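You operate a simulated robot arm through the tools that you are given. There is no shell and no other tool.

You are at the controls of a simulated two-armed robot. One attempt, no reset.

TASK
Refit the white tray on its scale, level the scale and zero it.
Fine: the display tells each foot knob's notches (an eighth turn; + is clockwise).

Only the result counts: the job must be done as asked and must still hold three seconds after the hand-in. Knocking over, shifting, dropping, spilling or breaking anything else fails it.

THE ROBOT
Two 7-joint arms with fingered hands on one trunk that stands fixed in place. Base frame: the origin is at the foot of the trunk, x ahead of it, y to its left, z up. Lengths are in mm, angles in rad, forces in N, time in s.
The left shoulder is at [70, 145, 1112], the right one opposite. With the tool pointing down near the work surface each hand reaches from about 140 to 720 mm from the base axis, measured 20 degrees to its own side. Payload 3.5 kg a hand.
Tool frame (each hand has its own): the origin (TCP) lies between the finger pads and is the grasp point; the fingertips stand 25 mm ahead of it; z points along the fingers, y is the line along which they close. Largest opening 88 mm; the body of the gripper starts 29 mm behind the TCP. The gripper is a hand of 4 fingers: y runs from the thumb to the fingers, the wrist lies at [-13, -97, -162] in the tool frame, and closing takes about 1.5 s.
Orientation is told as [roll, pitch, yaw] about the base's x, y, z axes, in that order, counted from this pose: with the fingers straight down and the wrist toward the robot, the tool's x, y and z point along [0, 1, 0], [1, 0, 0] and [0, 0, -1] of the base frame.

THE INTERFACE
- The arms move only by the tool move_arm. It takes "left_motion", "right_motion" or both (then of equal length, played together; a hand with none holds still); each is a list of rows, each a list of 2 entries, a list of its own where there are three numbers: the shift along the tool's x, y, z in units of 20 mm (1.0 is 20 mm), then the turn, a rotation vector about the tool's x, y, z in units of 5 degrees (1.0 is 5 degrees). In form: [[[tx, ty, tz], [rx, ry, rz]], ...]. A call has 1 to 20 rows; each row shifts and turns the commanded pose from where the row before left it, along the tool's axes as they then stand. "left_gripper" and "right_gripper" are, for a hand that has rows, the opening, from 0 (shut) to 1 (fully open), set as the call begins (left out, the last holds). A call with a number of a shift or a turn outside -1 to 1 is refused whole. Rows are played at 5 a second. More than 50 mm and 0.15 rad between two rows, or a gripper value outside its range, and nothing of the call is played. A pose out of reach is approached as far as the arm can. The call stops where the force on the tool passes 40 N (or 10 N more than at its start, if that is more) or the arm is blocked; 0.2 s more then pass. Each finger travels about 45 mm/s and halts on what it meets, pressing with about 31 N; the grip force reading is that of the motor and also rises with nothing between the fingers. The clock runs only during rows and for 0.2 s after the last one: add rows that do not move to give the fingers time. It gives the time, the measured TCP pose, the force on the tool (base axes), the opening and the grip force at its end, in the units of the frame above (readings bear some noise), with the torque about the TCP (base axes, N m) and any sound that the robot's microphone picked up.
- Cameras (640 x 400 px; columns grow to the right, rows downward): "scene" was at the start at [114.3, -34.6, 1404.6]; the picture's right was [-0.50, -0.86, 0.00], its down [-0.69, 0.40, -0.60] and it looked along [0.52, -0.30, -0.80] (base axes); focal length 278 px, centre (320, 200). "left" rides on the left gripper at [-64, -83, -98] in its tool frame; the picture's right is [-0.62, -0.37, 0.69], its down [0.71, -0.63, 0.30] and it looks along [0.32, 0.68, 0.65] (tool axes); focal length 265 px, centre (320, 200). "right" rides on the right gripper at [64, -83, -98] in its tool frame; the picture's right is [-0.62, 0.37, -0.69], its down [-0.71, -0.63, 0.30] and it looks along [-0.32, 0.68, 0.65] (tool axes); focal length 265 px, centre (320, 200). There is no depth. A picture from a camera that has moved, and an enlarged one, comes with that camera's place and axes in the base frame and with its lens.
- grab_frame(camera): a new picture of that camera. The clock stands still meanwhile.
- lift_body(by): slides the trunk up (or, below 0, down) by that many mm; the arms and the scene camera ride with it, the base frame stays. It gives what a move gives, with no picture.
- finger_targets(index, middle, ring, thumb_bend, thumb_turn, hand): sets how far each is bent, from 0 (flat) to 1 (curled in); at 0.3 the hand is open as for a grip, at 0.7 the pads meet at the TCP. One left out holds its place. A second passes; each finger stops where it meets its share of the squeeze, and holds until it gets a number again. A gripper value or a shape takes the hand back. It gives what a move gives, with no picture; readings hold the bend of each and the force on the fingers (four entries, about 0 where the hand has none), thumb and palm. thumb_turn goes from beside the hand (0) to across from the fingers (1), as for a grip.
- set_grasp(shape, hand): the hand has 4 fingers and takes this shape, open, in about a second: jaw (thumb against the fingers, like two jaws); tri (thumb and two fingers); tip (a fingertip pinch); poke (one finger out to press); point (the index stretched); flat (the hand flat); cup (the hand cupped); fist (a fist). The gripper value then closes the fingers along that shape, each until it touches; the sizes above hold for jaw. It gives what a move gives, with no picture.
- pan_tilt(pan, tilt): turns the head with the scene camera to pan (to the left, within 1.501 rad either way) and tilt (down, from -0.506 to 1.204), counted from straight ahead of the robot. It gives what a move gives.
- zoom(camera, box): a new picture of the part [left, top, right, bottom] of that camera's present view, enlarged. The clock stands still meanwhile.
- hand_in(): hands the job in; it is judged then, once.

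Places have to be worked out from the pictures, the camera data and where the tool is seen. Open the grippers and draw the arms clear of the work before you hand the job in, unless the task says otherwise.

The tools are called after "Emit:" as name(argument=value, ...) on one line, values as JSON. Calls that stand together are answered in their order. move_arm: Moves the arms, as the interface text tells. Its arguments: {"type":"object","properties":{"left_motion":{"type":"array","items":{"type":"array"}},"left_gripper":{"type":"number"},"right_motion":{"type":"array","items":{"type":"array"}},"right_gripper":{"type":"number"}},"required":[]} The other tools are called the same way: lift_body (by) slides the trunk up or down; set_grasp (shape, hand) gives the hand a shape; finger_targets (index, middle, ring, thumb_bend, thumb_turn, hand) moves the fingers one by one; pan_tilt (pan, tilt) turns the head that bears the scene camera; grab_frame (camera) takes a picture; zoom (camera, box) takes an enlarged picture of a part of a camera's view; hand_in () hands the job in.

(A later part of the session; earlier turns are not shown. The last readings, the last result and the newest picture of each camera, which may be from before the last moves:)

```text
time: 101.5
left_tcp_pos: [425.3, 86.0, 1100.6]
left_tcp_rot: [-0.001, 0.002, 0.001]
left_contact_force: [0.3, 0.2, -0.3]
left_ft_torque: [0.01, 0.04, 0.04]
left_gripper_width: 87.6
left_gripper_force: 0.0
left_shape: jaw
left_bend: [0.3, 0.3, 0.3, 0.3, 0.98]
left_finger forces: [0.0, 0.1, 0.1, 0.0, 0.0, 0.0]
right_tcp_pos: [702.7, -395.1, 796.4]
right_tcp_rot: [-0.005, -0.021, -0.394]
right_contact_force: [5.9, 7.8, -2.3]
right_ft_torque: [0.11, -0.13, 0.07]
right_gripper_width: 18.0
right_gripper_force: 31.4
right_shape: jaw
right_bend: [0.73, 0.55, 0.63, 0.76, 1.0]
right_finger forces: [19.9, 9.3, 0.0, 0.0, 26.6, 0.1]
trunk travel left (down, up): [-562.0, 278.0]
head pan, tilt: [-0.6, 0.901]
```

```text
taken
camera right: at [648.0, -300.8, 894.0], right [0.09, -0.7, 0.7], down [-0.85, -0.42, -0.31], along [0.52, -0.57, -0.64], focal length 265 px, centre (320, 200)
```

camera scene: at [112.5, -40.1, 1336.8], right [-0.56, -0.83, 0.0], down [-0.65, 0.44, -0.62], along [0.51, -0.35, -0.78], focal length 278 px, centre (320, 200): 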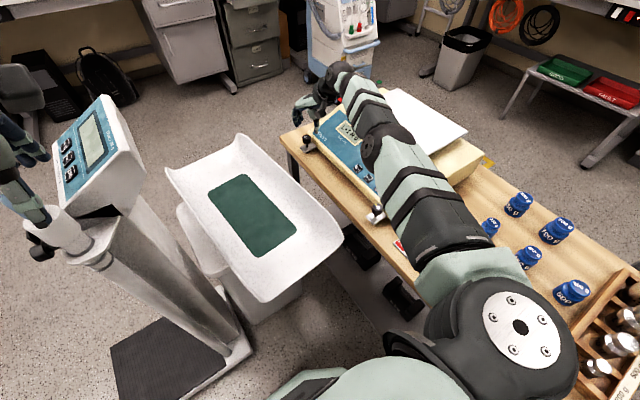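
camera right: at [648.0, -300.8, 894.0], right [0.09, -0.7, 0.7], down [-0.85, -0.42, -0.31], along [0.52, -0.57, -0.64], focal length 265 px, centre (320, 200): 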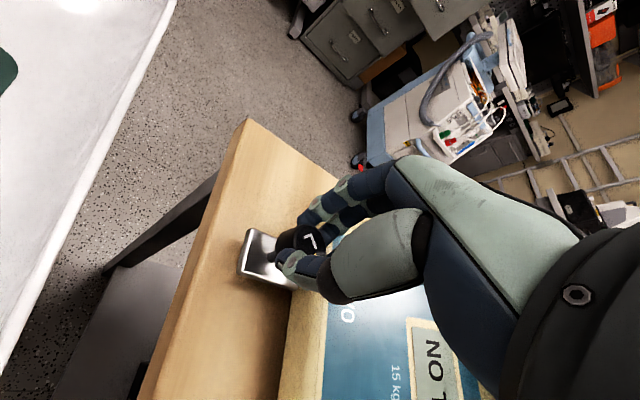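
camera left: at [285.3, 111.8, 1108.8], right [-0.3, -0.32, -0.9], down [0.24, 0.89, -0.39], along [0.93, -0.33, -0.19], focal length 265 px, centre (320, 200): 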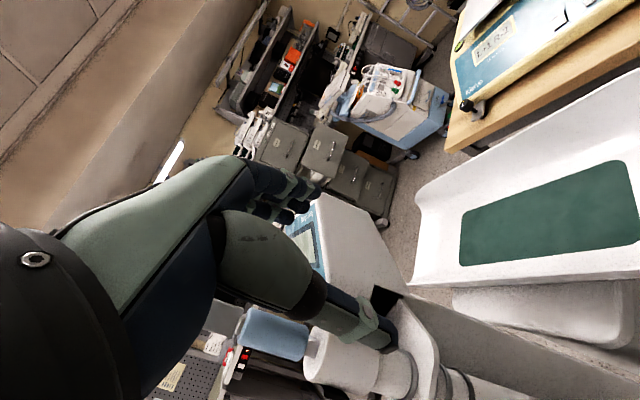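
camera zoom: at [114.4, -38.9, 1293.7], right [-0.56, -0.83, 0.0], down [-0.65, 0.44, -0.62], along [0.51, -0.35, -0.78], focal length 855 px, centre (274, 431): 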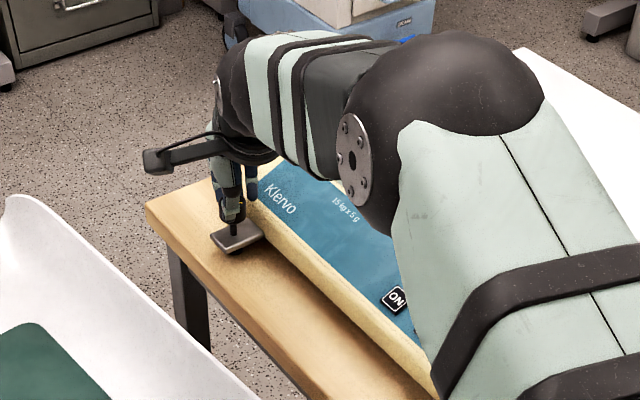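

The display now shows "NO T…", apparently "NO TRAY". So leveling is done and the tray really is off the scale. Releasing knob L and rising to read it fully.

Emit:
move_arm(right_motion=[[[0, 0, 0], [0, 0, 0]], [[0, 0, 0], [0, 0, 0]], [[0, 0, 0], [0, 0, 0]], [[0, 0, 0], [0, 0, 0]], [[0, 0, -0.5], [0, 0, 0]], [[0, 0, -1], [0, 0, 0]], [[0, 0, -1], [0, 0, 0]], [[0, 0, -1], [0, 0, 0]], [[0, 0, -1], [0, 0, 0]], [[0, 0, 0], [0, 0, 0]]], right_gripper=0.6)

Emit:
grab_frame(camera="right")

Emit:
grab_frame(camera="scene")

```text
time: 103.8
left_tcp_pos: [423.4, 84.9, 1102.0]
left_tcp_rot: [0.0, 0.0, -0.002]
left_contact_force: [0.4, 0.3, 0.4]
left_ft_torque: [-0.03, 0.0, 0.04]
left_gripper_width: 87.5
left_gripper_force: 0.1
left_shape: jaw
left_bend: [0.3, 0.3, 0.3, 0.3, 0.98]
left_finger forces: [0.0, 0.0, 0.0, 0.1, 0.0, 0.0]
right_tcp_pos: [697.7, -395.6, 887.4]
right_tcp_rot: [-0.005, -0.021, -0.391]
right_contact_force: [-0.5, 1.4, 0.2]
right_ft_torque: [-0.01, -0.01, 0.0]
right_gripper_width: 52.4
right_gripper_force: 0.0
right_shape: jaw
right_bend: [0.29, 0.41, 0.37, 0.65, 1.0]
right_finger forces: [0.1, 0.1, 0.0, 0.1, 0.0, 0.1]
trunk travel left (down, up): [-562.0, 278.0]
head pan, tilt: [-0.6, 0.901]
```

```text
taken
camera right: at [645.2, -301.5, 984.7], right [0.09, -0.7, 0.7], down [-0.85, -0.42, -0.31], along [0.52, -0.57, -0.64], focal length 265 px, centre (320, 200)
```

right: 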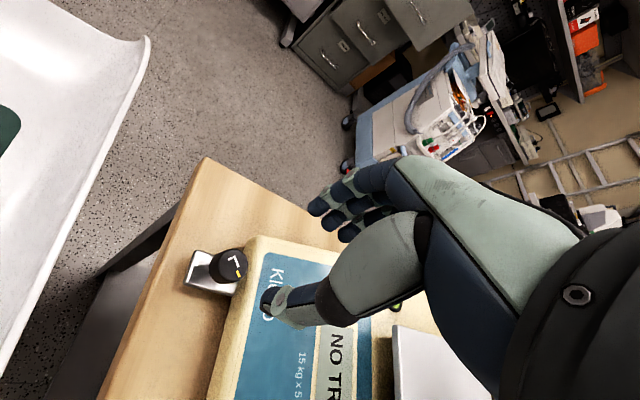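

```text
taken
camera scene: at [113.1, -40.3, 1293.7], right [-0.56, -0.83, 0.0], down [-0.65, 0.44, -0.62], along [0.51, -0.35, -0.78], focal length 278 px, centre (320, 200)
```

scene: 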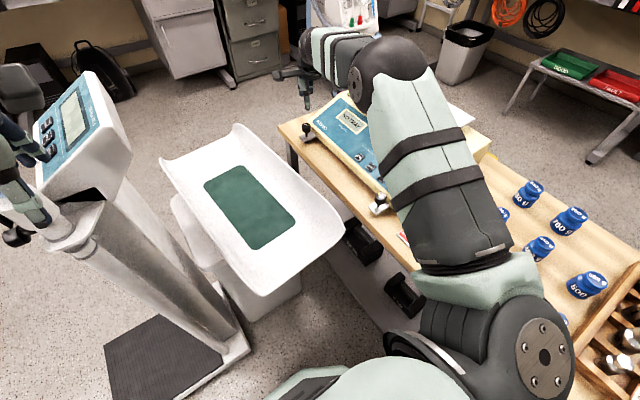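

The display says "NO TRAY" (levels satisfied), so the white tray with the green mat must go onto the Klervo platform. First I'll retract the right arm from knob L to a safe spot, then study the tray's shape.

Emit:
move_arm(right_motion=[[[0, 0, -1], [0, 0, 0]], [[0, 0, -1], [0, 0, 0]], [[0, 0, -1], [0, 0, 0]], [[-0.395, -0.953, 0], [0, 0, 0]], [[-0.395, -0.953, 0], [0, 0, 0]], [[-0.395, -0.953, 0], [0, 0, 0]], [[-0.395, -0.953, 0], [0, 0, 0]], [[-0.395, -0.953, 0], [0, 0, 0]], [[-0.395, -0.953, 0], [0, 0, 0]], [[-0.395, -0.953, 0], [0, 0, 0]], [[-0.395, -0.953, 0], [0, 0, 0]], [[-0.395, -0.953, 0], [0, 0, 0]], [[-0.395, -0.953, 0], [0, 0, 0]], [[-0.395, -0.953, 0], [0, 0, 0]], [[-0.395, -0.953, 0], [0, 0, 0]], [[-0.395, -0.953, 0], [0, 0, 0]], [[-0.395, -0.953, 0], [0, 0, 0]], [[-0.395, -0.953, 0], [0, 0, 0]], [[0, 0, 0], [0, 0, 0]]])

Emit:
zoom(camera="scene", box=[280, 80, 480, 240])

Emit:
grab_frame(camera="right")

```text
time: 107.8
left_tcp_pos: [423.5, 85.0, 1101.2]
left_tcp_rot: [-0.001, 0.0, -0.001]
left_contact_force: [0.2, -0.1, -0.3]
left_ft_torque: [0.01, 0.02, 0.01]
left_gripper_width: 87.7
left_gripper_force: 0.1
left_shape: jaw
left_bend: [0.3, 0.3, 0.3, 0.3, 0.98]
left_finger forces: [0.0, 0.1, 0.0, 0.0, 0.0, 0.1]
right_tcp_pos: [388.9, -394.4, 939.5]
right_tcp_rot: [-0.003, -0.019, -0.391]
right_contact_force: [0.5, -0.2, 0.6]
right_ft_torque: [0.01, -0.03, 0.03]
right_gripper_width: 52.2
right_gripper_force: 0.1
right_shape: jaw
right_bend: [0.29, 0.41, 0.37, 0.65, 1.0]
right_finger forces: [0.1, 0.0, 0.1, 0.1, 0.0, 0.0]
trunk travel left (down, up): [-562.0, 278.0]
head pan, tilt: [-0.6, 0.901]
```

```text
2.50 times, centred on (380, 160) of scene
camera zoom: at [112.9, -40.4, 1293.7], right [-0.56, -0.83, 0.0], down [-0.65, 0.44, -0.62], along [0.51, -0.35, -0.78], focal length 695 px, centre (170, 300)
```

zoom: 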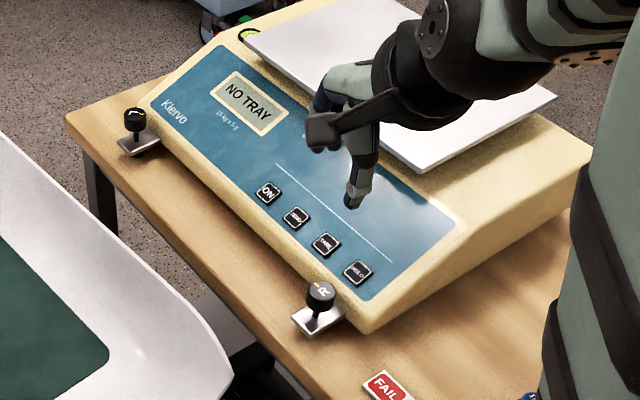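

```text
taken
camera right: at [334.7, -300.1, 1038.3], right [0.09, -0.71, 0.7], down [-0.85, -0.42, -0.31], along [0.52, -0.57, -0.64], focal length 265 px, centre (320, 200)
```

right: 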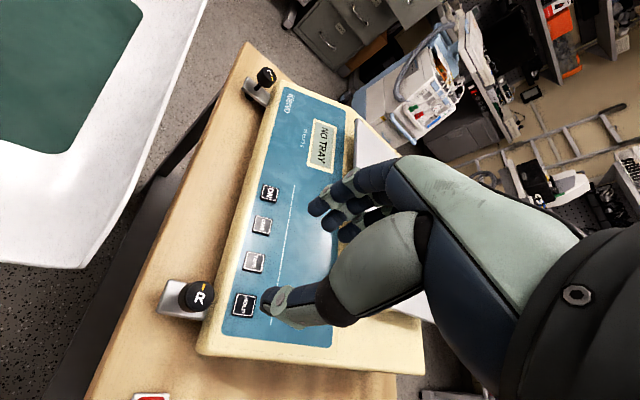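

"NO TRAY" confirmed. Now I'll turn the right hand so its camera looks at the white tray to study its lips and support.

Emit:
move_arm(right_motion=[[[0, 0, -0.5], [0, 0, -1]], [[0, 0, -0.5], [0, 0, -1]], [[0, 0, 0], [0, 0, -1]], [[0, 0, 0], [0, 0, -1]], [[0, 0, 0], [0, 0, -1]], [[0, 0, 0], [0, 0, -1]], [[0, 0, 0], [0, 0, -1]], [[0, 0, 0], [0, 0, -1]], [[0, 0, 0], [0, 0, -1]], [[0, 0, 0], [0, 0, -1]], [[0, 0, 0], [0, 0, -1]], [[0, 0, 0], [0, 0, -1]], [[0, 0, 0], [0, 0, -1]], [[0, 0, 0], [0, 0, -1]], [[0, 0, 0], [0, 0, 0]]])

Emit:
grab_frame(camera="right")

Emit:
pan_tilt(pan=-0.2, tilt=0.95)

Emit:
grab_frame(camera="scene")

```text
time: 111.0
left_tcp_pos: [423.9, 85.6, 1101.7]
left_tcp_rot: [-0.001, 0.0, 0.0]
left_contact_force: [0.2, 0.0, 0.6]
left_ft_torque: [-0.01, 0.0, 0.0]
left_gripper_width: 87.7
left_gripper_force: 0.1
left_shape: jaw
left_bend: [0.3, 0.3, 0.3, 0.3, 0.98]
left_finger forces: [0.0, 0.0, 0.0, 0.0, 0.1, 0.0]
right_tcp_pos: [386.9, -395.2, 961.9]
right_tcp_rot: [-0.02, -0.001, 0.831]
right_contact_force: [-0.7, -0.7, 0.2]
right_ft_torque: [-0.04, 0.02, -0.01]
right_gripper_width: 52.6
right_gripper_force: 0.1
right_shape: jaw
right_bend: [0.29, 0.41, 0.37, 0.65, 1.0]
right_finger forces: [0.0, 0.0, 0.1, 0.1, 0.0, 0.0]
trunk travel left (down, up): [-562.0, 278.0]
head pan, tilt: [-0.6, 0.901]
```

```text
taken
camera right: at [281.9, -410.2, 1059.3], right [0.69, -0.14, 0.71], down [0.11, -0.95, -0.29], along [0.71, 0.28, -0.65], focal length 265 px, centre (320, 200)
```

right: 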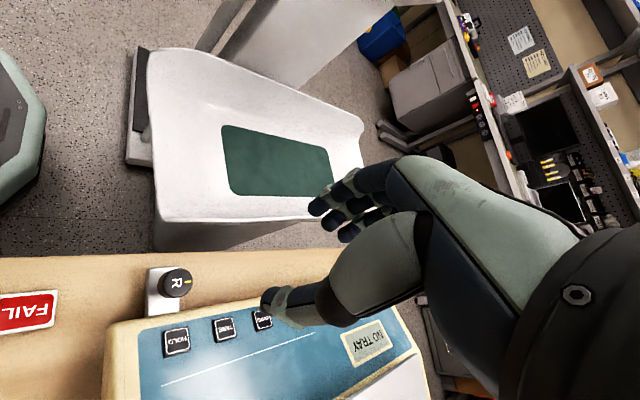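

```text
time: 111.8
left_tcp_pos: [423.4, 85.6, 1101.8]
left_tcp_rot: [0.001, 0.001, 0.001]
left_contact_force: [-0.3, 0.2, 0.1]
left_ft_torque: [0.01, 0.02, 0.03]
left_gripper_width: 87.6
left_gripper_force: 0.0
left_shape: jaw
left_bend: [0.3, 0.3, 0.3, 0.3, 0.98]
left_finger forces: [0.0, 0.0, 0.0, 0.0, 0.1, 0.1]
right_tcp_pos: [386.8, -395.3, 961.1]
right_tcp_rot: [-0.021, -0.001, 0.829]
right_contact_force: [0.5, -0.1, -0.1]
right_ft_torque: [0.0, -0.03, -0.02]
right_gripper_width: 52.6
right_gripper_force: 0.1
right_shape: jaw
right_bend: [0.29, 0.41, 0.37, 0.65, 1.0]
right_finger forces: [0.0, 0.0, 0.1, 0.1, 0.0, 0.0]
trunk travel left (down, up): [-562.0, 278.0]
head pan, tilt: [-0.201, 0.949]
```

```text
taken
camera scene: at [121.6, -12.1, 1290.2], right [-0.2, -0.98, 0.0], down [-0.8, 0.16, -0.58], along [0.57, -0.12, -0.81], focal length 278 px, centre (320, 200)
```

scene: 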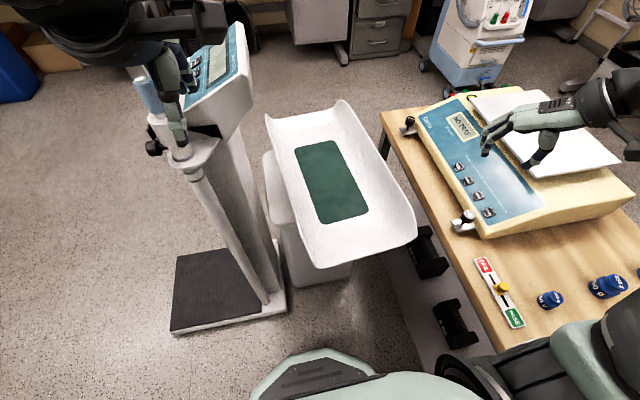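

I'll zoom on the tray in both cameras for careful triangulation of its corners and lips.

Emit:
zoom(camera="scene", box=[240, 80, 440, 300])

Emit:
zoom(camera="right", box=[110, 20, 390, 270])

```text
1.82 times, centred on (340, 190) of scene
camera zoom: at [121.6, -12.1, 1290.2], right [-0.2, -0.98, 0.0], down [-0.8, 0.16, -0.58], along [0.57, -0.12, -0.81], focal length 505 px, centre (284, 218)
```

zoom: 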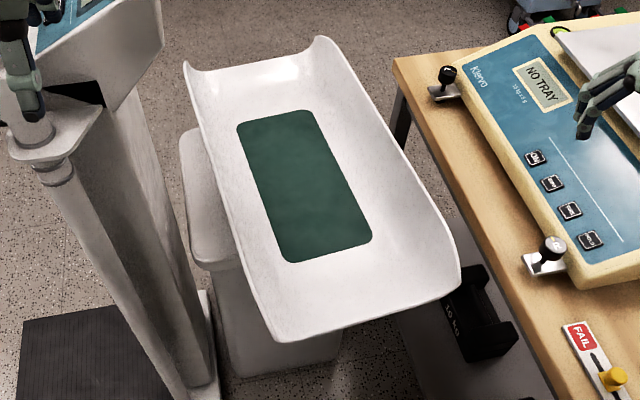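

```text
1.60 times, centred on (250, 145) of right
camera zoom: at [282.0, -410.3, 1059.2], right [0.69, -0.14, 0.71], down [0.11, -0.95, -0.29], along [0.71, 0.28, -0.65], focal length 425 px, centre (432, 288)
```

zoom: 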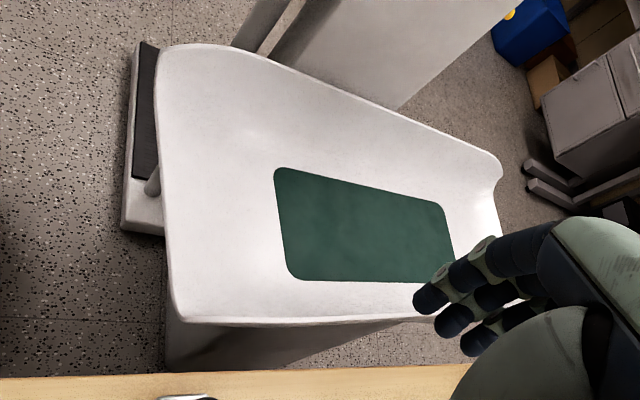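

The display's "NO TRAY" settles it. The tray's lips triangulate to z≈687, ~575×262 mm, yaw ≈+5.8°, centre ≈(662,-150). I need to know the stand's extent under it, so I'll zoom on the stand.

Emit:
zoom(camera="right", box=[130, 200, 350, 270])

Emit:
zoom(camera="scene", box=[250, 190, 400, 300])

```text
2.91 times, centred on (240, 235) of right
camera zoom: at [282.0, -410.3, 1059.2], right [0.69, -0.14, 0.71], down [0.11, -0.95, -0.29], along [0.71, 0.28, -0.65], focal length 772 px, centre (553, 98)
```

zoom: 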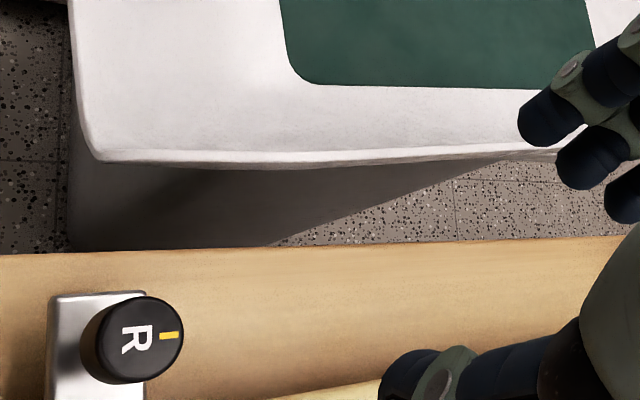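

```text
3.64 times, centred on (325, 245) of scene
camera zoom: at [121.6, -12.1, 1290.2], right [-0.2, -0.98, 0.0], down [-0.8, 0.16, -0.58], along [0.57, -0.12, -0.81], focal length 1011 px, centre (302, 36)
```

zoom: 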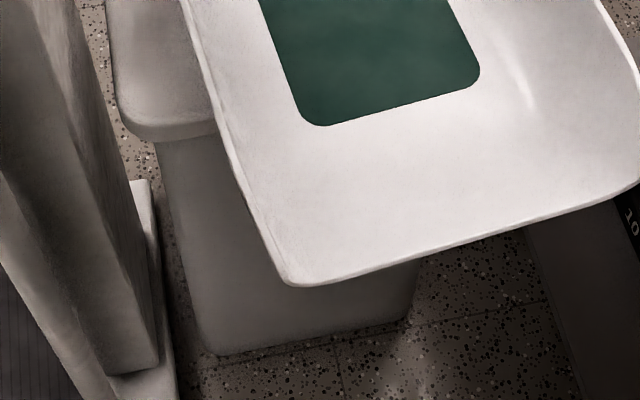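

The stand's head spans roughly x 545–815, y −264…44, and the tray overhangs it toward me. I want an end-on view of the tray's wall profile, so I'll bring the right camera to the near end, first moving at height and turning.

Emit:
move_arm(right_motion=[[[0, 0, 0], [0, 0, 0.9]], [[0, 0, 0], [0, 0, 0.9]], [[0, 0, 0], [0, 0, 0.9]], [[0, 0, 0], [0, 0, 0.9]], [[0, 0, 0], [0, 0, 0.9]], [[0.96, 0.1, 0], [0, 0, 0]], [[0.96, 0.1, 0], [0, 0, 0]], [[0.96, 0.1, 0], [0, 0, 0]], [[0.96, 0.1, 0], [0, 0, 0]], [[0.96, 0.1, 0], [0, 0, 0]], [[0.96, 0.1, 0], [0, 0, 0]], [[0.96, 0.1, 0], [0, 0, 0]], [[0.96, 0.1, 0], [0, 0, 0]], [[0.96, 0.1, 0], [0, 0, 0]], [[0.96, 0.1, 0], [0, 0, 0]], [[0.96, 0.1, 0], [0, 0, 0]], [[0, 0, 0], [0, 0, 0]]])

Emit:
move_arm(right_motion=[[[0, 0, 0], [-0.9, -0.43, 0]], [[0, 0, 0], [-0.9, -0.43, 0]], [[0, 0, 0], [-0.9, -0.43, 0]], [[0, 0, 0], [-0.9, -0.43, 0]], [[0, 0, 0], [-0.9, -0.43, 0]], [[0, 0, 0], [0, 0, 0]]])

Emit:
grab_frame(camera="right")

Emit:
grab_frame(camera="scene")

```text
time: 115.4
left_tcp_pos: [423.4, 84.7, 1101.4]
left_tcp_rot: [-0.001, -0.001, -0.001]
left_contact_force: [0.2, -0.6, -0.2]
left_ft_torque: [0.03, -0.01, 0.0]
left_gripper_width: 87.5
left_gripper_force: 0.0
left_shape: jaw
left_bend: [0.3, 0.3, 0.3, 0.3, 0.98]
left_finger forces: [0.1, 0.0, 0.0, 0.0, 0.0, 0.0]
right_tcp_pos: [349.4, -237.1, 954.3]
right_tcp_rot: [-0.007, -0.016, 0.436]
right_contact_force: [-0.1, 0.2, 0.3]
right_ft_torque: [-0.02, 0.0, 0.0]
right_gripper_width: 52.5
right_gripper_force: 0.0
right_shape: jaw
right_bend: [0.29, 0.41, 0.37, 0.65, 1.0]
right_finger forces: [0.0, 0.0, 0.0, 0.1, 0.0, 0.0]
right hand out of reach, approached as far as the arm can: row 13, 14, 15, 16
trunk travel left (down, up): [-562.0, 278.0]
head pan, tilt: [-0.201, 0.949]
```

```text
time: 116.8
left_tcp_pos: [425.4, 86.0, 1100.2]
left_tcp_rot: [0.0, 0.001, 0.0]
left_contact_force: [-0.5, 0.8, -0.3]
left_ft_torque: [-0.01, -0.04, -0.04]
left_gripper_width: 87.4
left_gripper_force: 0.1
left_shape: jaw
left_bend: [0.3, 0.3, 0.3, 0.3, 0.98]
left_finger forces: [0.0, 0.0, 0.0, 0.0, 0.0, 0.0]
right_tcp_pos: [405.6, -264.3, 986.0]
right_tcp_rot: [-0.22, -0.397, 0.485]
right_contact_force: [0.6, -0.4, -0.3]
right_ft_torque: [0.02, 0.0, -0.02]
right_gripper_width: 52.4
right_gripper_force: 0.0
right_shape: jaw
right_bend: [0.29, 0.41, 0.37, 0.65, 1.0]
right_finger forces: [0.0, 0.0, 0.0, 0.0, 0.0, 0.0]
right hand out of reach, approached as far as the arm can: row 1, 2, 3, 4, 5
trunk travel left (down, up): [-562.0, 278.0]
head pan, tilt: [-0.201, 0.949]
```

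```text
taken
camera right: at [270.5, -239.5, 1031.7], right [0.23, -0.39, 0.89], down [-0.11, -0.92, -0.38], along [0.97, -0.01, -0.26], focal length 265 px, centre (320, 200)
```

right: 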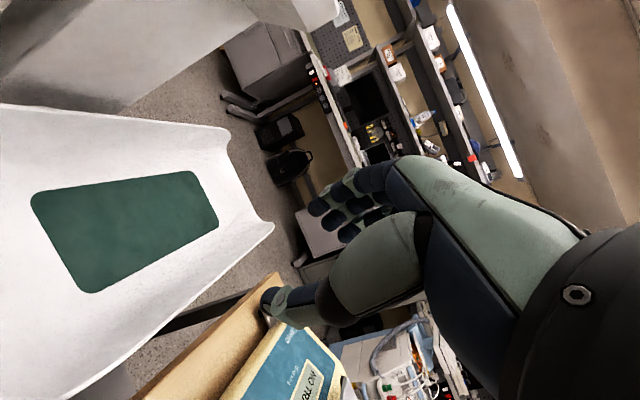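

```text
taken
camera scene: at [121.9, -11.3, 1290.1], right [-0.2, -0.98, 0.0], down [-0.8, 0.16, -0.58], along [0.57, -0.12, -0.81], focal length 278 px, centre (320, 200)
```

scene: 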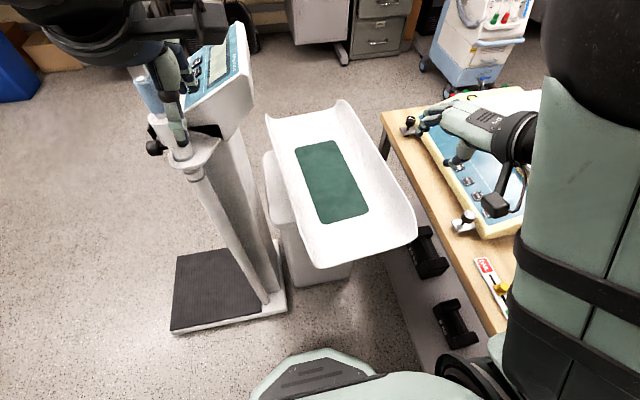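

The near-body region is at the arm's folding limit, but the view confirms a trough with both long sides raised. I'll un-pitch the right hand, move out over the tray's right lip and turn it so the fingers will straddle that lip (yaw about −84°), checking what's reachable.

Emit:
move_arm(right_motion=[[[0, 0, 0], [0.9, 0.43, 0]], [[0, 0, 0], [0.9, 0.43, 0]], [[0, 0, 0], [0.9, 0.43, 0]], [[0, 0, 0], [0.9, 0.43, 0]], [[0, 0, 0], [0.9, 0.43, 0]], [[0, 0.8, 0], [0, 0, 1]], [[0, 0.8, 0], [0, 0, 1]], [[0, 0.8, 0], [0, 0, 1]], [[0, 0.8, 0], [0, 0, 1]], [[0, 0.8, 0], [0, 0, 1]], [[0, 0, 0], [0, 0, 0]]])

Emit:
grab_frame(camera="scene")

```text
time: 119.2
left_tcp_pos: [422.8, 86.0, 1100.7]
left_tcp_rot: [-0.001, 0.0, 0.001]
left_contact_force: [-0.6, -0.4, 0.4]
left_ft_torque: [0.03, 0.0, 0.04]
left_gripper_width: 88.0
left_gripper_force: 0.0
left_shape: jaw
left_bend: [0.3, 0.3, 0.3, 0.3, 0.98]
left_finger forces: [0.1, 0.0, 0.0, 0.0, 0.0, 0.1]
right_tcp_pos: [481.1, -246.0, 987.4]
right_tcp_rot: [0.0, -0.018, -0.004]
right_contact_force: [0.6, 0.2, -0.1]
right_ft_torque: [-0.01, 0.0, -0.01]
right_gripper_width: 52.3
right_gripper_force: 0.1
right_shape: jaw
right_bend: [0.29, 0.41, 0.37, 0.65, 1.0]
right_finger forces: [0.0, 0.1, 0.0, 0.0, 0.0, 0.0]
trunk travel left (down, up): [-562.0, 278.0]
head pan, tilt: [-0.201, 0.949]
```

```text
taken
camera scene: at [121.3, -12.0, 1290.2], right [-0.2, -0.98, 0.0], down [-0.8, 0.16, -0.58], along [0.57, -0.12, -0.81], focal length 278 px, centre (320, 200)
```

scene: 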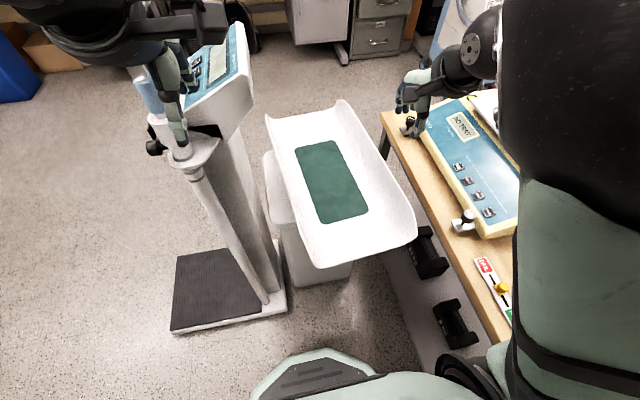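

Now rotating toward yaw −84° while over the tray's right side, to test that wrist posture.

Emit:
move_arm(right_motion=[[[-0.3, 1, 0], [0, 0, 0]], [[-0.3, 1, 0], [0, 0, 0]], [[-0.3, 1, 0], [0, 0, 0]], [[-0.3, 1, 0], [0, 0, 0]], [[0, 0, 0], [0, 0, 1]], [[0, 0, 0], [0, 0, 1]], [[0, 0, 0], [0, 0, 1]], [[0, 0, 0], [0, 0, 1]], [[0, 0, 0], [0, 0, 1]], [[0, 0, 0], [0, 0, 1]], [[0, 0, 0], [0, 0, 1]], [[0, 0, 0], [0, 0, 1]], [[0, 0, 0], [0, 0, 1]], [[0, 0, 0], [0, 0, 1]], [[0, 0, 0], [0, 0, 1]], [[0, 0, 0], [0, 0, 1]], [[0, 0, 0], [0, 0, 1]], [[0, 0, 0], [0, 0, 1]], [[0, 0, 0], [0, 0, 1]], [[0, 0, 0], [0, 0, 1]]])

Emit:
grab_frame(camera="scene")

Emit:
grab_frame(camera="right")

```text
time: 123.4
left_tcp_pos: [424.1, 86.3, 1101.4]
left_tcp_rot: [-0.001, 0.0, 0.001]
left_contact_force: [0.6, -0.1, 1.4]
left_ft_torque: [0.01, 0.0, 0.01]
left_gripper_width: 87.5
left_gripper_force: 0.1
left_shape: jaw
left_bend: [0.3, 0.3, 0.3, 0.3, 0.98]
left_finger forces: [0.0, 0.0, 0.1, 0.0, 0.0, 0.0]
right_tcp_pos: [562.6, -270.6, 989.8]
right_tcp_rot: [0.016, -0.01, -1.402]
right_contact_force: [0.4, -0.5, 0.4]
right_ft_torque: [0.0, -0.02, 0.0]
right_gripper_width: 52.4
right_gripper_force: 0.0
right_shape: jaw
right_bend: [0.29, 0.41, 0.37, 0.65, 1.0]
right_finger forces: [0.0, 0.0, 0.1, 0.1, 0.0, 0.0]
trunk travel left (down, up): [-562.0, 278.0]
head pan, tilt: [-0.201, 0.949]
```

```text
taken
camera scene: at [122.2, -11.9, 1290.1], right [-0.2, -0.98, 0.0], down [-0.8, 0.16, -0.58], along [0.57, -0.12, -0.81], focal length 278 px, centre (320, 200)
```

scene: 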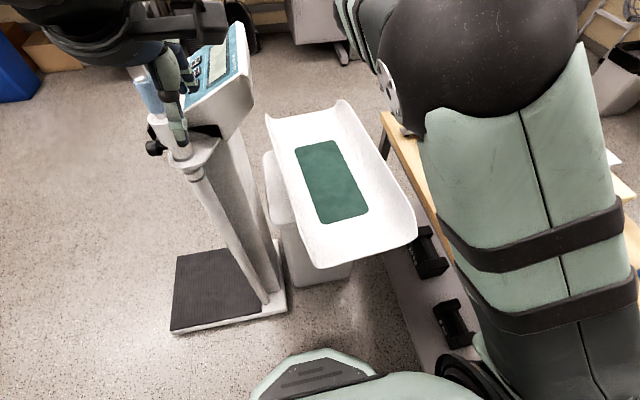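

```text
taken
camera right: at [610.1, -175.3, 1090.1], right [-0.56, -0.46, 0.69], down [-0.81, 0.5, -0.32], along [-0.19, -0.73, -0.65], focal length 265 px, centre (320, 200)
```

right: 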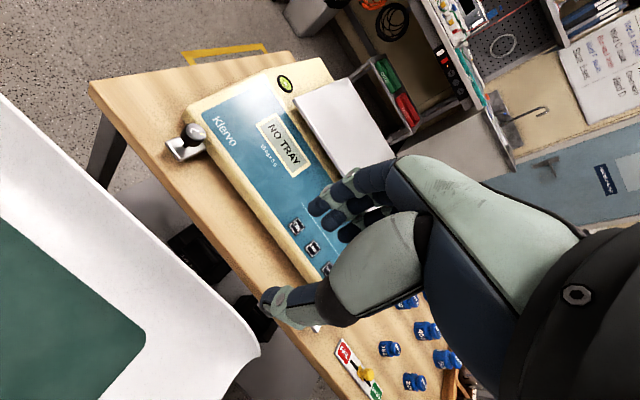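

The right posture is reachable. Now I'll test the left hand: move it to −y over the near part of the tray, at height, and turn it to yaw −84°.

Emit:
move_arm(left_motion=[[[-1, 0, 0], [0, 0, 0]], [[-1, 0, 0], [0, 0, 0]], [[-1, 0, 0], [0, 0, 0]], [[-1, 0, 0], [0, 0, 0]], [[0, 0, 0], [0, 0, 1]], [[0, 0, 0], [0, 0, 1]], [[0, 0, 0], [0, 0, 1]], [[0, 0, 0], [0, 0, 1]], [[0, 0, 0], [0, 0, 1]], [[0, 0, 0], [0, 0, 1]], [[0, 0, 0], [0, 0, 1]], [[0, 0, 0], [0, 0, 1]], [[0, 0, 0], [0, 0, 1]], [[0, 0, 0], [0, 0, 1]], [[0, 0, 0], [0, 0, 1]], [[0, 0, 0], [0, 0, 1]], [[0, 0, 0], [0, 0, 1]], [[0, 0, 0], [0, 0, 1]], [[0, 0, 0], [0, 0, 1]], [[0, 0, 0], [0, 0, 1]]])

Emit:
grab_frame(camera="scene")

Emit:
grab_frame(camera="left")

```text
time: 127.6
left_tcp_pos: [424.0, 5.7, 1100.1]
left_tcp_rot: [-0.001, 0.0, -1.399]
left_contact_force: [0.0, 0.5, -0.2]
left_ft_torque: [0.02, 0.01, 0.01]
left_gripper_width: 87.6
left_gripper_force: 0.0
left_shape: jaw
left_bend: [0.3, 0.3, 0.3, 0.3, 0.98]
left_finger forces: [0.0, 0.1, 0.1, 0.0, 0.0, 0.0]
right_tcp_pos: [563.2, -270.4, 988.5]
right_tcp_rot: [0.017, -0.009, -1.399]
right_contact_force: [0.1, 0.0, -0.9]
right_ft_torque: [-0.04, 0.01, -0.01]
right_gripper_width: 52.4
right_gripper_force: 0.1
right_shape: jaw
right_bend: [0.29, 0.41, 0.37, 0.65, 1.0]
right_finger forces: [0.0, 0.0, 0.0, 0.1, 0.1, 0.0]
trunk travel left (down, up): [-562.0, 278.0]
head pan, tilt: [-0.201, 0.949]
```

```text
taken
camera scene: at [122.2, -11.9, 1290.1], right [-0.2, -0.98, 0.0], down [-0.8, 0.16, -0.58], along [0.57, -0.12, -0.81], focal length 278 px, centre (320, 200)
```

scene: 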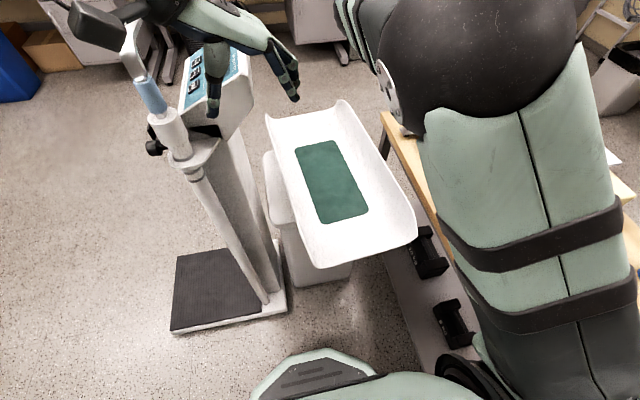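

```text
taken
camera left: at [346.2, 77.6, 1199.6], right [-0.67, 0.26, -0.69], down [0.6, 0.74, -0.3], along [0.44, -0.62, -0.65], focal length 265 px, centre (320, 200)
```

left: 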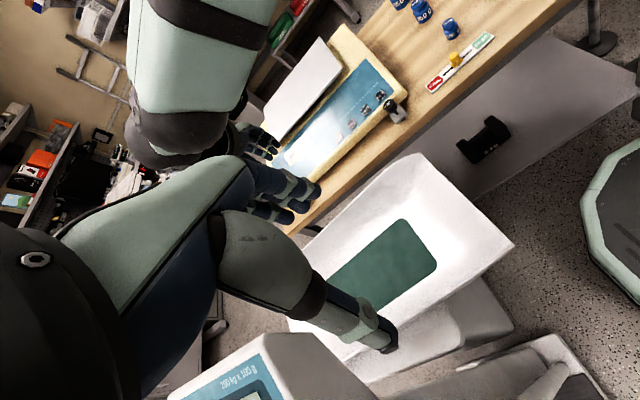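

Both postures work. Now stage one: I'll bring the right hand over the tray's right lip at about (625,-281), turn to −84°, and descend part-way to check alignment.

Emit:
move_arm(right_motion=[[[0.99, 0.36, 0], [0, 0, 0.3]], [[0.99, 0.36, 0], [0, 0, 0.3]], [[0.99, 0.36, 0], [0, 0, 0.2]], [[0, 0, 1], [0, 0, 0]], [[0, 0, 1], [0, 0, 0]], [[0, 0, 1], [0, 0, 0]], [[0, 0, 1], [0, 0, 0]], [[0, 0, 1], [0, 0, 0]], [[0, 0, 1], [0, 0, 0]], [[0, 0, 1], [0, 0, 0]], [[0, 0, 1], [0, 0, 0]], [[0, 0, 1], [0, 0, 0]], [[0, 0, 1], [0, 0, 0]], [[0, 0, 0], [0, 0, 0]]])

Emit:
grab_frame(camera="right")

Emit:
grab_frame(camera="left")

```text
time: 130.6
left_tcp_pos: [423.0, 6.1, 1101.5]
left_tcp_rot: [-0.001, 0.001, -1.396]
left_contact_force: [0.8, -0.5, -0.2]
left_ft_torque: [-0.02, 0.0, -0.01]
left_gripper_width: 87.5
left_gripper_force: 0.2
left_shape: jaw
left_bend: [0.3, 0.3, 0.3, 0.3, 0.98]
left_finger forces: [0.1, 0.0, 0.1, 0.0, 0.1, 0.1]
right_tcp_pos: [627.9, -282.3, 790.9]
right_tcp_rot: [0.016, -0.013, -1.466]
right_contact_force: [0.5, -0.2, 0.4]
right_ft_torque: [-0.02, 0.0, 0.0]
right_gripper_width: 52.3
right_gripper_force: 0.1
right_shape: jaw
right_bend: [0.29, 0.41, 0.37, 0.65, 1.0]
right_finger forces: [0.0, 0.0, 0.0, 0.1, 0.1, 0.1]
trunk travel left (down, up): [-562.0, 278.0]
head pan, tilt: [-0.201, 0.949]
```

```text
taken
camera right: at [681.6, -191.1, 890.8], right [-0.59, -0.42, 0.69], down [-0.77, 0.55, -0.32], along [-0.24, -0.72, -0.65], focal length 265 px, centre (320, 200)
```

right: 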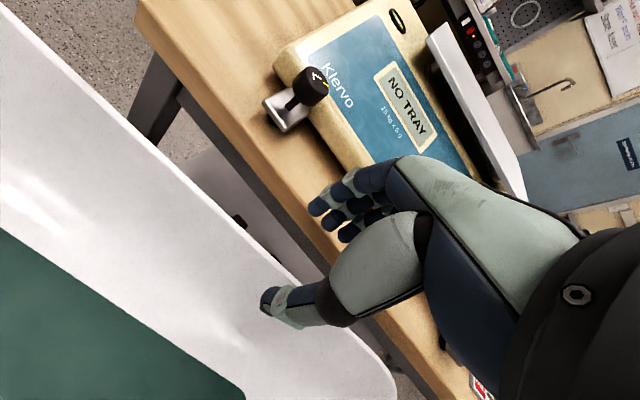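

```text
taken
camera left: at [345.4, 77.5, 1199.8], right [-0.67, 0.26, -0.69], down [0.59, 0.74, -0.3], along [0.44, -0.62, -0.65], focal length 265 px, centre (320, 200)
```

left: 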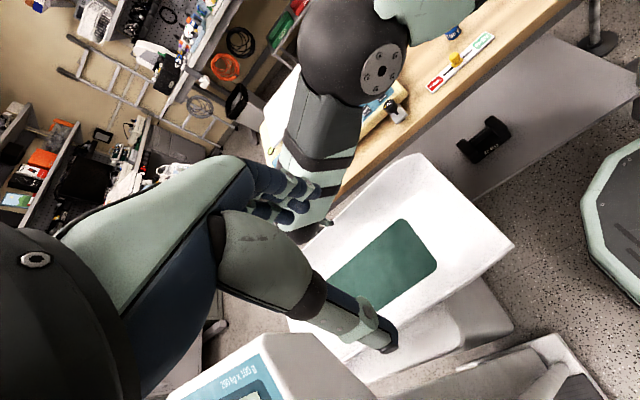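

The lip appears further out (−y) than I triangulated; let me zoom to read the edge properly.

Emit:
zoom(camera="right", box=[150, 130, 420, 400])

Emit:
zoom(camera="left", box=[270, 130, 540, 400])

```text
1.48 times, centred on (285, 265) of right
camera zoom: at [681.6, -191.1, 890.8], right [-0.59, -0.42, 0.69], down [-0.77, 0.55, -0.32], along [-0.24, -0.72, -0.65], focal length 393 px, centre (372, 104)
```

zoom: 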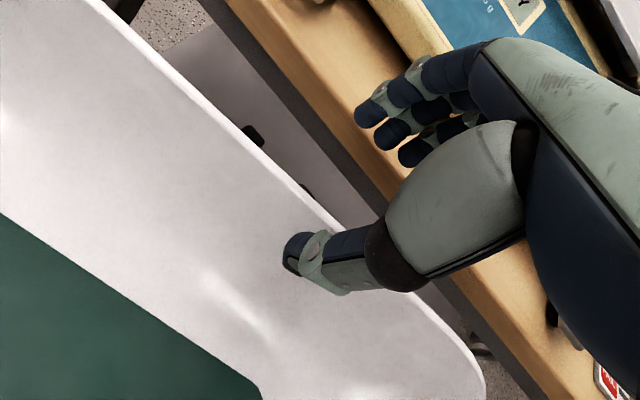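

```text
1.48 times, centred on (405, 265) of left
camera zoom: at [345.4, 77.5, 1199.8], right [-0.67, 0.26, -0.69], down [0.59, 0.74, -0.3], along [0.44, -0.62, -0.65], focal length 393 px, centre (194, 104)
```

zoom: 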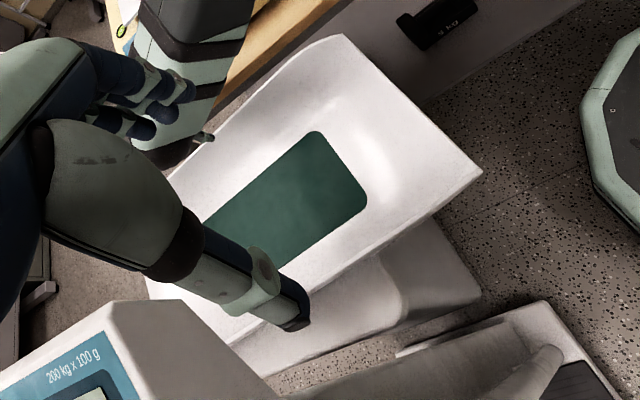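

Combining views, the right lip mid-length is nearer (613,-301,≈711), higher than the rounded end corners. I'll shift 13 mm outward, descend 50 mm, and look again.

Emit:
move_arm(right_motion=[[[-0.07, 0.65, 0], [0, 0, 0]], [[0, 0, 0.8], [0, 0, 0]], [[0, 0, 0.8], [0, 0, 0]], [[0, 0, 0.8], [0, 0, 0]], [[0, 0, 0], [0, 0, 0]]])

Emit:
grab_frame(camera="right")

Emit:
zoom(camera="left", box=[240, 130, 440, 330])

```text
time: 131.8
left_tcp_pos: [423.9, 5.8, 1100.4]
left_tcp_rot: [-0.001, 0.0, -1.396]
left_contact_force: [-0.4, 0.1, -0.5]
left_ft_torque: [0.0, 0.0, 0.03]
left_gripper_width: 87.4
left_gripper_force: 0.0
left_shape: jaw
left_bend: [0.3, 0.3, 0.3, 0.3, 0.98]
left_finger forces: [0.1, 0.1, 0.1, 0.1, 0.1, 0.1]
right_tcp_pos: [627.2, -296.2, 742.0]
right_tcp_rot: [0.014, -0.014, -1.466]
right_contact_force: [-0.6, -0.1, 0.1]
right_ft_torque: [0.0, 0.01, -0.02]
right_gripper_width: 52.2
right_gripper_force: 0.1
right_shape: jaw
right_bend: [0.29, 0.41, 0.37, 0.65, 1.0]
right_finger forces: [0.0, 0.1, 0.0, 0.0, 0.1, 0.1]
trunk travel left (down, up): [-562.0, 278.0]
head pan, tilt: [-0.201, 0.949]
```

```text
taken
camera right: at [682.0, -203.8, 842.1], right [-0.59, -0.42, 0.69], down [-0.77, 0.55, -0.32], along [-0.24, -0.72, -0.65], focal length 265 px, centre (320, 200)
```

right: 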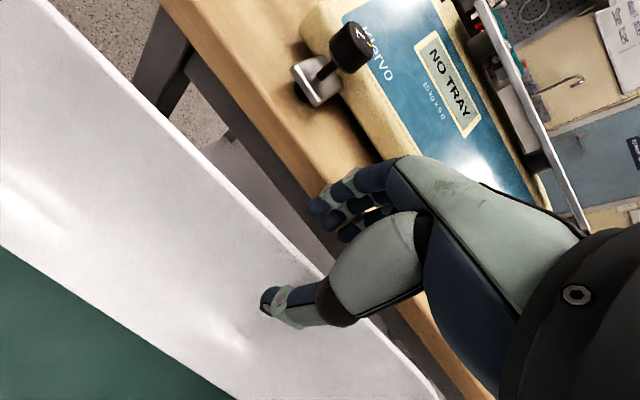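

```text
2.00 times, centred on (340, 230) of left
camera zoom: at [345.5, 77.5, 1199.8], right [-0.67, 0.26, -0.69], down [0.59, 0.74, -0.3], along [0.44, -0.62, -0.65], focal length 531 px, centre (280, 140)
```

zoom: 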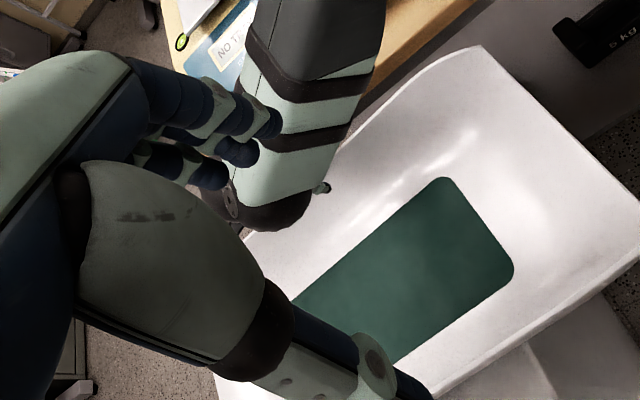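

The lip now lies on the grasp axis (about 5 mm to the outer side). Descending the last ~26 mm so the fingers straddle the lip.

Emit:
move_arm(right_motion=[[[0, 0, 0.5], [0, 0, 0]], [[0, 0, 0.5], [0, 0, 0]], [[0, 0, 0.3], [0, 0, 0]], [[0, 0, 0], [0, 0, 0]]])

Emit:
grab_frame(camera="right")

```text
time: 132.8
left_tcp_pos: [423.2, 5.5, 1102.9]
left_tcp_rot: [-0.001, -0.001, -1.395]
left_contact_force: [0.0, 0.6, 0.4]
left_ft_torque: [-0.01, 0.03, -0.02]
left_gripper_width: 87.7
left_gripper_force: 0.1
left_shape: jaw
left_bend: [0.3, 0.3, 0.3, 0.3, 0.98]
left_finger forces: [0.0, 0.1, 0.0, 0.1, 0.0, 0.0]
right_tcp_pos: [629.4, -297.8, 717.2]
right_tcp_rot: [0.016, -0.015, -1.465]
right_contact_force: [0.1, -0.5, -0.3]
right_ft_torque: [-0.01, -0.01, -0.02]
right_gripper_width: 52.5
right_gripper_force: 0.1
right_shape: jaw
right_bend: [0.29, 0.41, 0.37, 0.65, 1.0]
right_finger forces: [0.1, 0.0, 0.0, 0.0, 0.0, 0.0]
trunk travel left (down, up): [-562.0, 278.0]
head pan, tilt: [-0.201, 0.949]
```

```text
taken
camera right: at [682.4, -205.3, 817.0], right [-0.59, -0.42, 0.69], down [-0.77, 0.55, -0.32], along [-0.24, -0.72, -0.65], focal length 265 px, centre (320, 200)
```

right: 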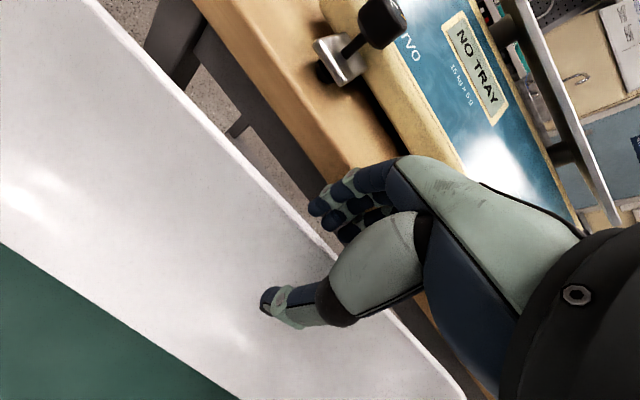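

Lip is between thumb (inside) and fingers (outside). Closing the right hand on it.

Emit:
move_arm(right_motion=[[[0, 0, 0], [0, 0, 0]], [[0, 0, 0], [0, 0, 0]], [[0, 0, 0], [0, 0, 0]], [[0, 0, 0], [0, 0, 0]], [[0, 0, 0], [0, 0, 0]], [[0, 0, 0], [0, 0, 0]], [[0, 0, 0], [0, 0, 0]]], right_gripper=0)

Emit:
grab_frame(camera="right")

Emit:
grab_frame(camera="scene")

```text
time: 134.4
left_tcp_pos: [422.9, 5.1, 1101.7]
left_tcp_rot: [0.0, -0.002, -1.397]
left_contact_force: [-0.6, -0.6, 0.3]
left_ft_torque: [-0.01, -0.01, 0.0]
left_gripper_width: 88.1
left_gripper_force: 0.0
left_shape: jaw
left_bend: [0.3, 0.3, 0.3, 0.3, 0.98]
left_finger forces: [0.1, 0.0, 0.0, 0.1, 0.0, 0.1]
right_tcp_pos: [628.7, -296.5, 716.0]
right_tcp_rot: [0.012, -0.016, -1.467]
right_contact_force: [-0.4, 0.8, 0.4]
right_ft_torque: [0.1, 0.04, 0.07]
right_gripper_width: 1.2
right_gripper_force: 31.0
right_shape: jaw
right_bend: [0.7, 0.7, 0.7, 0.73, 1.0]
right_finger forces: [15.4, 8.0, 3.9, 0.1, 28.3, 0.1]
trunk travel left (down, up): [-562.0, 278.0]
head pan, tilt: [-0.201, 0.949]
```

```text
taken
camera right: at [682.4, -204.9, 816.7], right [-0.59, -0.42, 0.69], down [-0.77, 0.55, -0.32], along [-0.24, -0.72, -0.65], focal length 265 px, centre (320, 200)
```

right: 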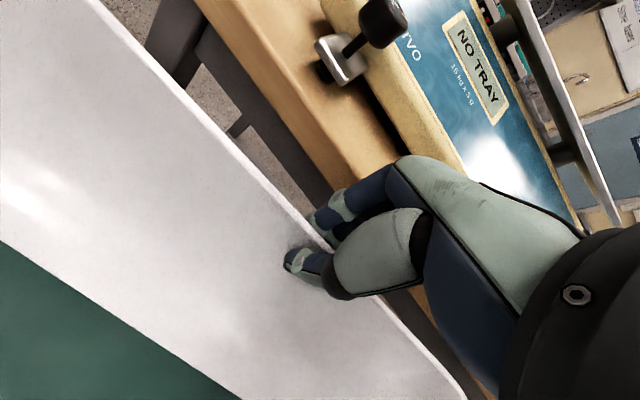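

```text
taken
camera scene: at [121.9, -11.8, 1290.1], right [-0.2, -0.98, 0.0], down [-0.8, 0.16, -0.58], along [0.57, -0.12, -0.81], focal length 278 px, centre (320, 200)
```

scene: 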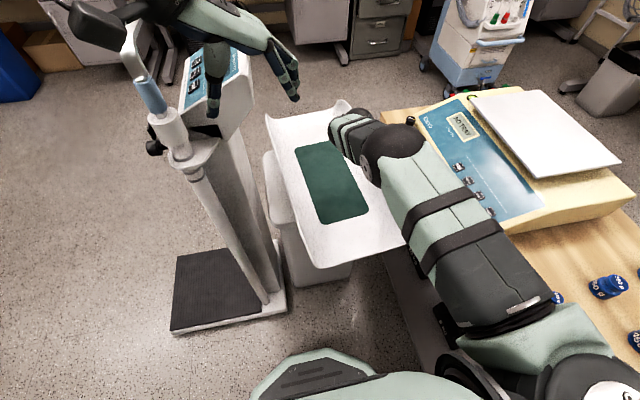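

Gripping a thin lip (thumb 28 N vs. three fingers). I'll lift it just 4 mm to feel the weight.

Emit:
move_arm(right_motion=[[[0, 0, -0.1], [0, 0, 0]], [[0, 0, -0.1], [0, 0, 0]], [[0, 0, 0], [0, 0, 0]], [[0, 0, 0], [0, 0, 0]]])

Emit:
grab_frame(camera="left")

```text
time: 135.4
left_tcp_pos: [424.9, 5.9, 1100.5]
left_tcp_rot: [0.001, 0.0, -1.397]
left_contact_force: [-0.2, -0.4, 0.0]
left_ft_torque: [0.02, 0.0, 0.01]
left_gripper_width: 87.6
left_gripper_force: 0.1
left_shape: jaw
left_bend: [0.3, 0.3, 0.3, 0.3, 0.98]
left_finger forces: [0.0, 0.0, 0.0, 0.0, 0.0, 0.0]
right_tcp_pos: [629.2, -297.6, 719.7]
right_tcp_rot: [0.014, -0.013, -1.466]
right_contact_force: [-0.1, 1.1, -0.3]
right_ft_torque: [0.05, 0.0, 0.06]
right_gripper_width: 1.2
right_gripper_force: 30.7
right_shape: jaw
right_bend: [0.7, 0.7, 0.7, 0.73, 1.0]
right_finger forces: [15.2, 8.0, 3.9, 0.0, 27.7, 0.1]
trunk travel left (down, up): [-562.0, 278.0]
head pan, tilt: [-0.201, 0.949]
```

```text
taken
camera left: at [346.2, 77.4, 1199.6], right [-0.68, 0.26, -0.69], down [0.59, 0.74, -0.3], along [0.44, -0.62, -0.65], focal length 265 px, centre (320, 200)
```

left: 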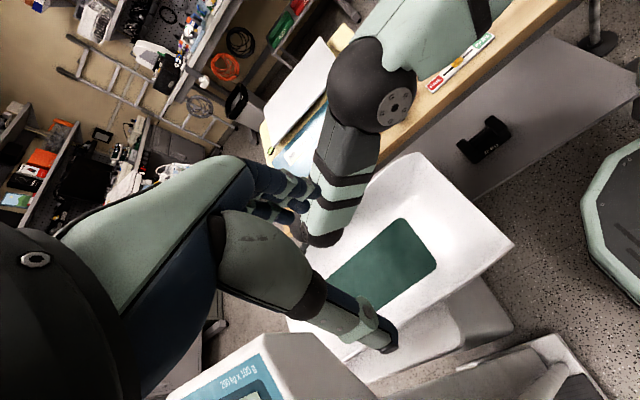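

No weight change felt, so either the tray is very light or I'm not holding it. Let me look closely at the grip.

Emit:
zoom(camera="right", box=[240, 170, 420, 320])

Emit:
zoom(camera="scene", box=[240, 80, 440, 300])

```text
2.67 times, centred on (330, 245) of right
camera zoom: at [682.8, -205.4, 819.8], right [-0.59, -0.42, 0.69], down [-0.77, 0.55, -0.32], along [-0.24, -0.72, -0.65], focal length 708 px, centre (293, 80)
```

zoom: 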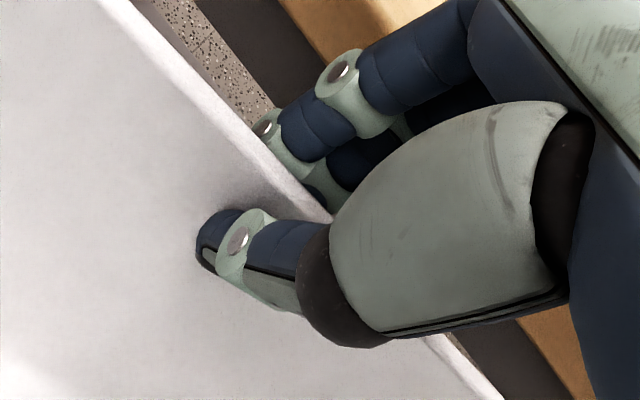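

```text
1.82 times, centred on (340, 190) of scene
camera zoom: at [122.3, -11.9, 1290.1], right [-0.2, -0.98, 0.0], down [-0.8, 0.16, -0.58], along [0.57, -0.12, -0.81], focal length 505 px, centre (284, 218)
```

zoom: 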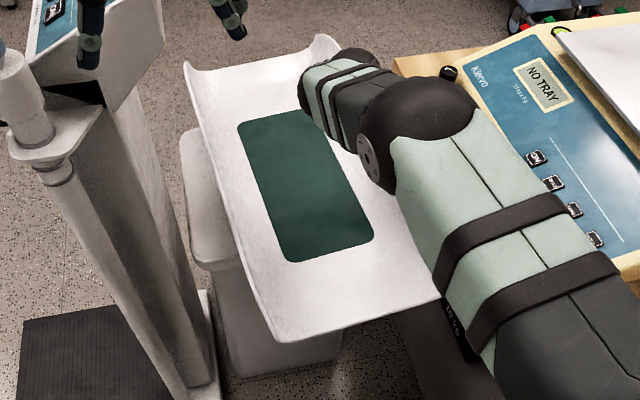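

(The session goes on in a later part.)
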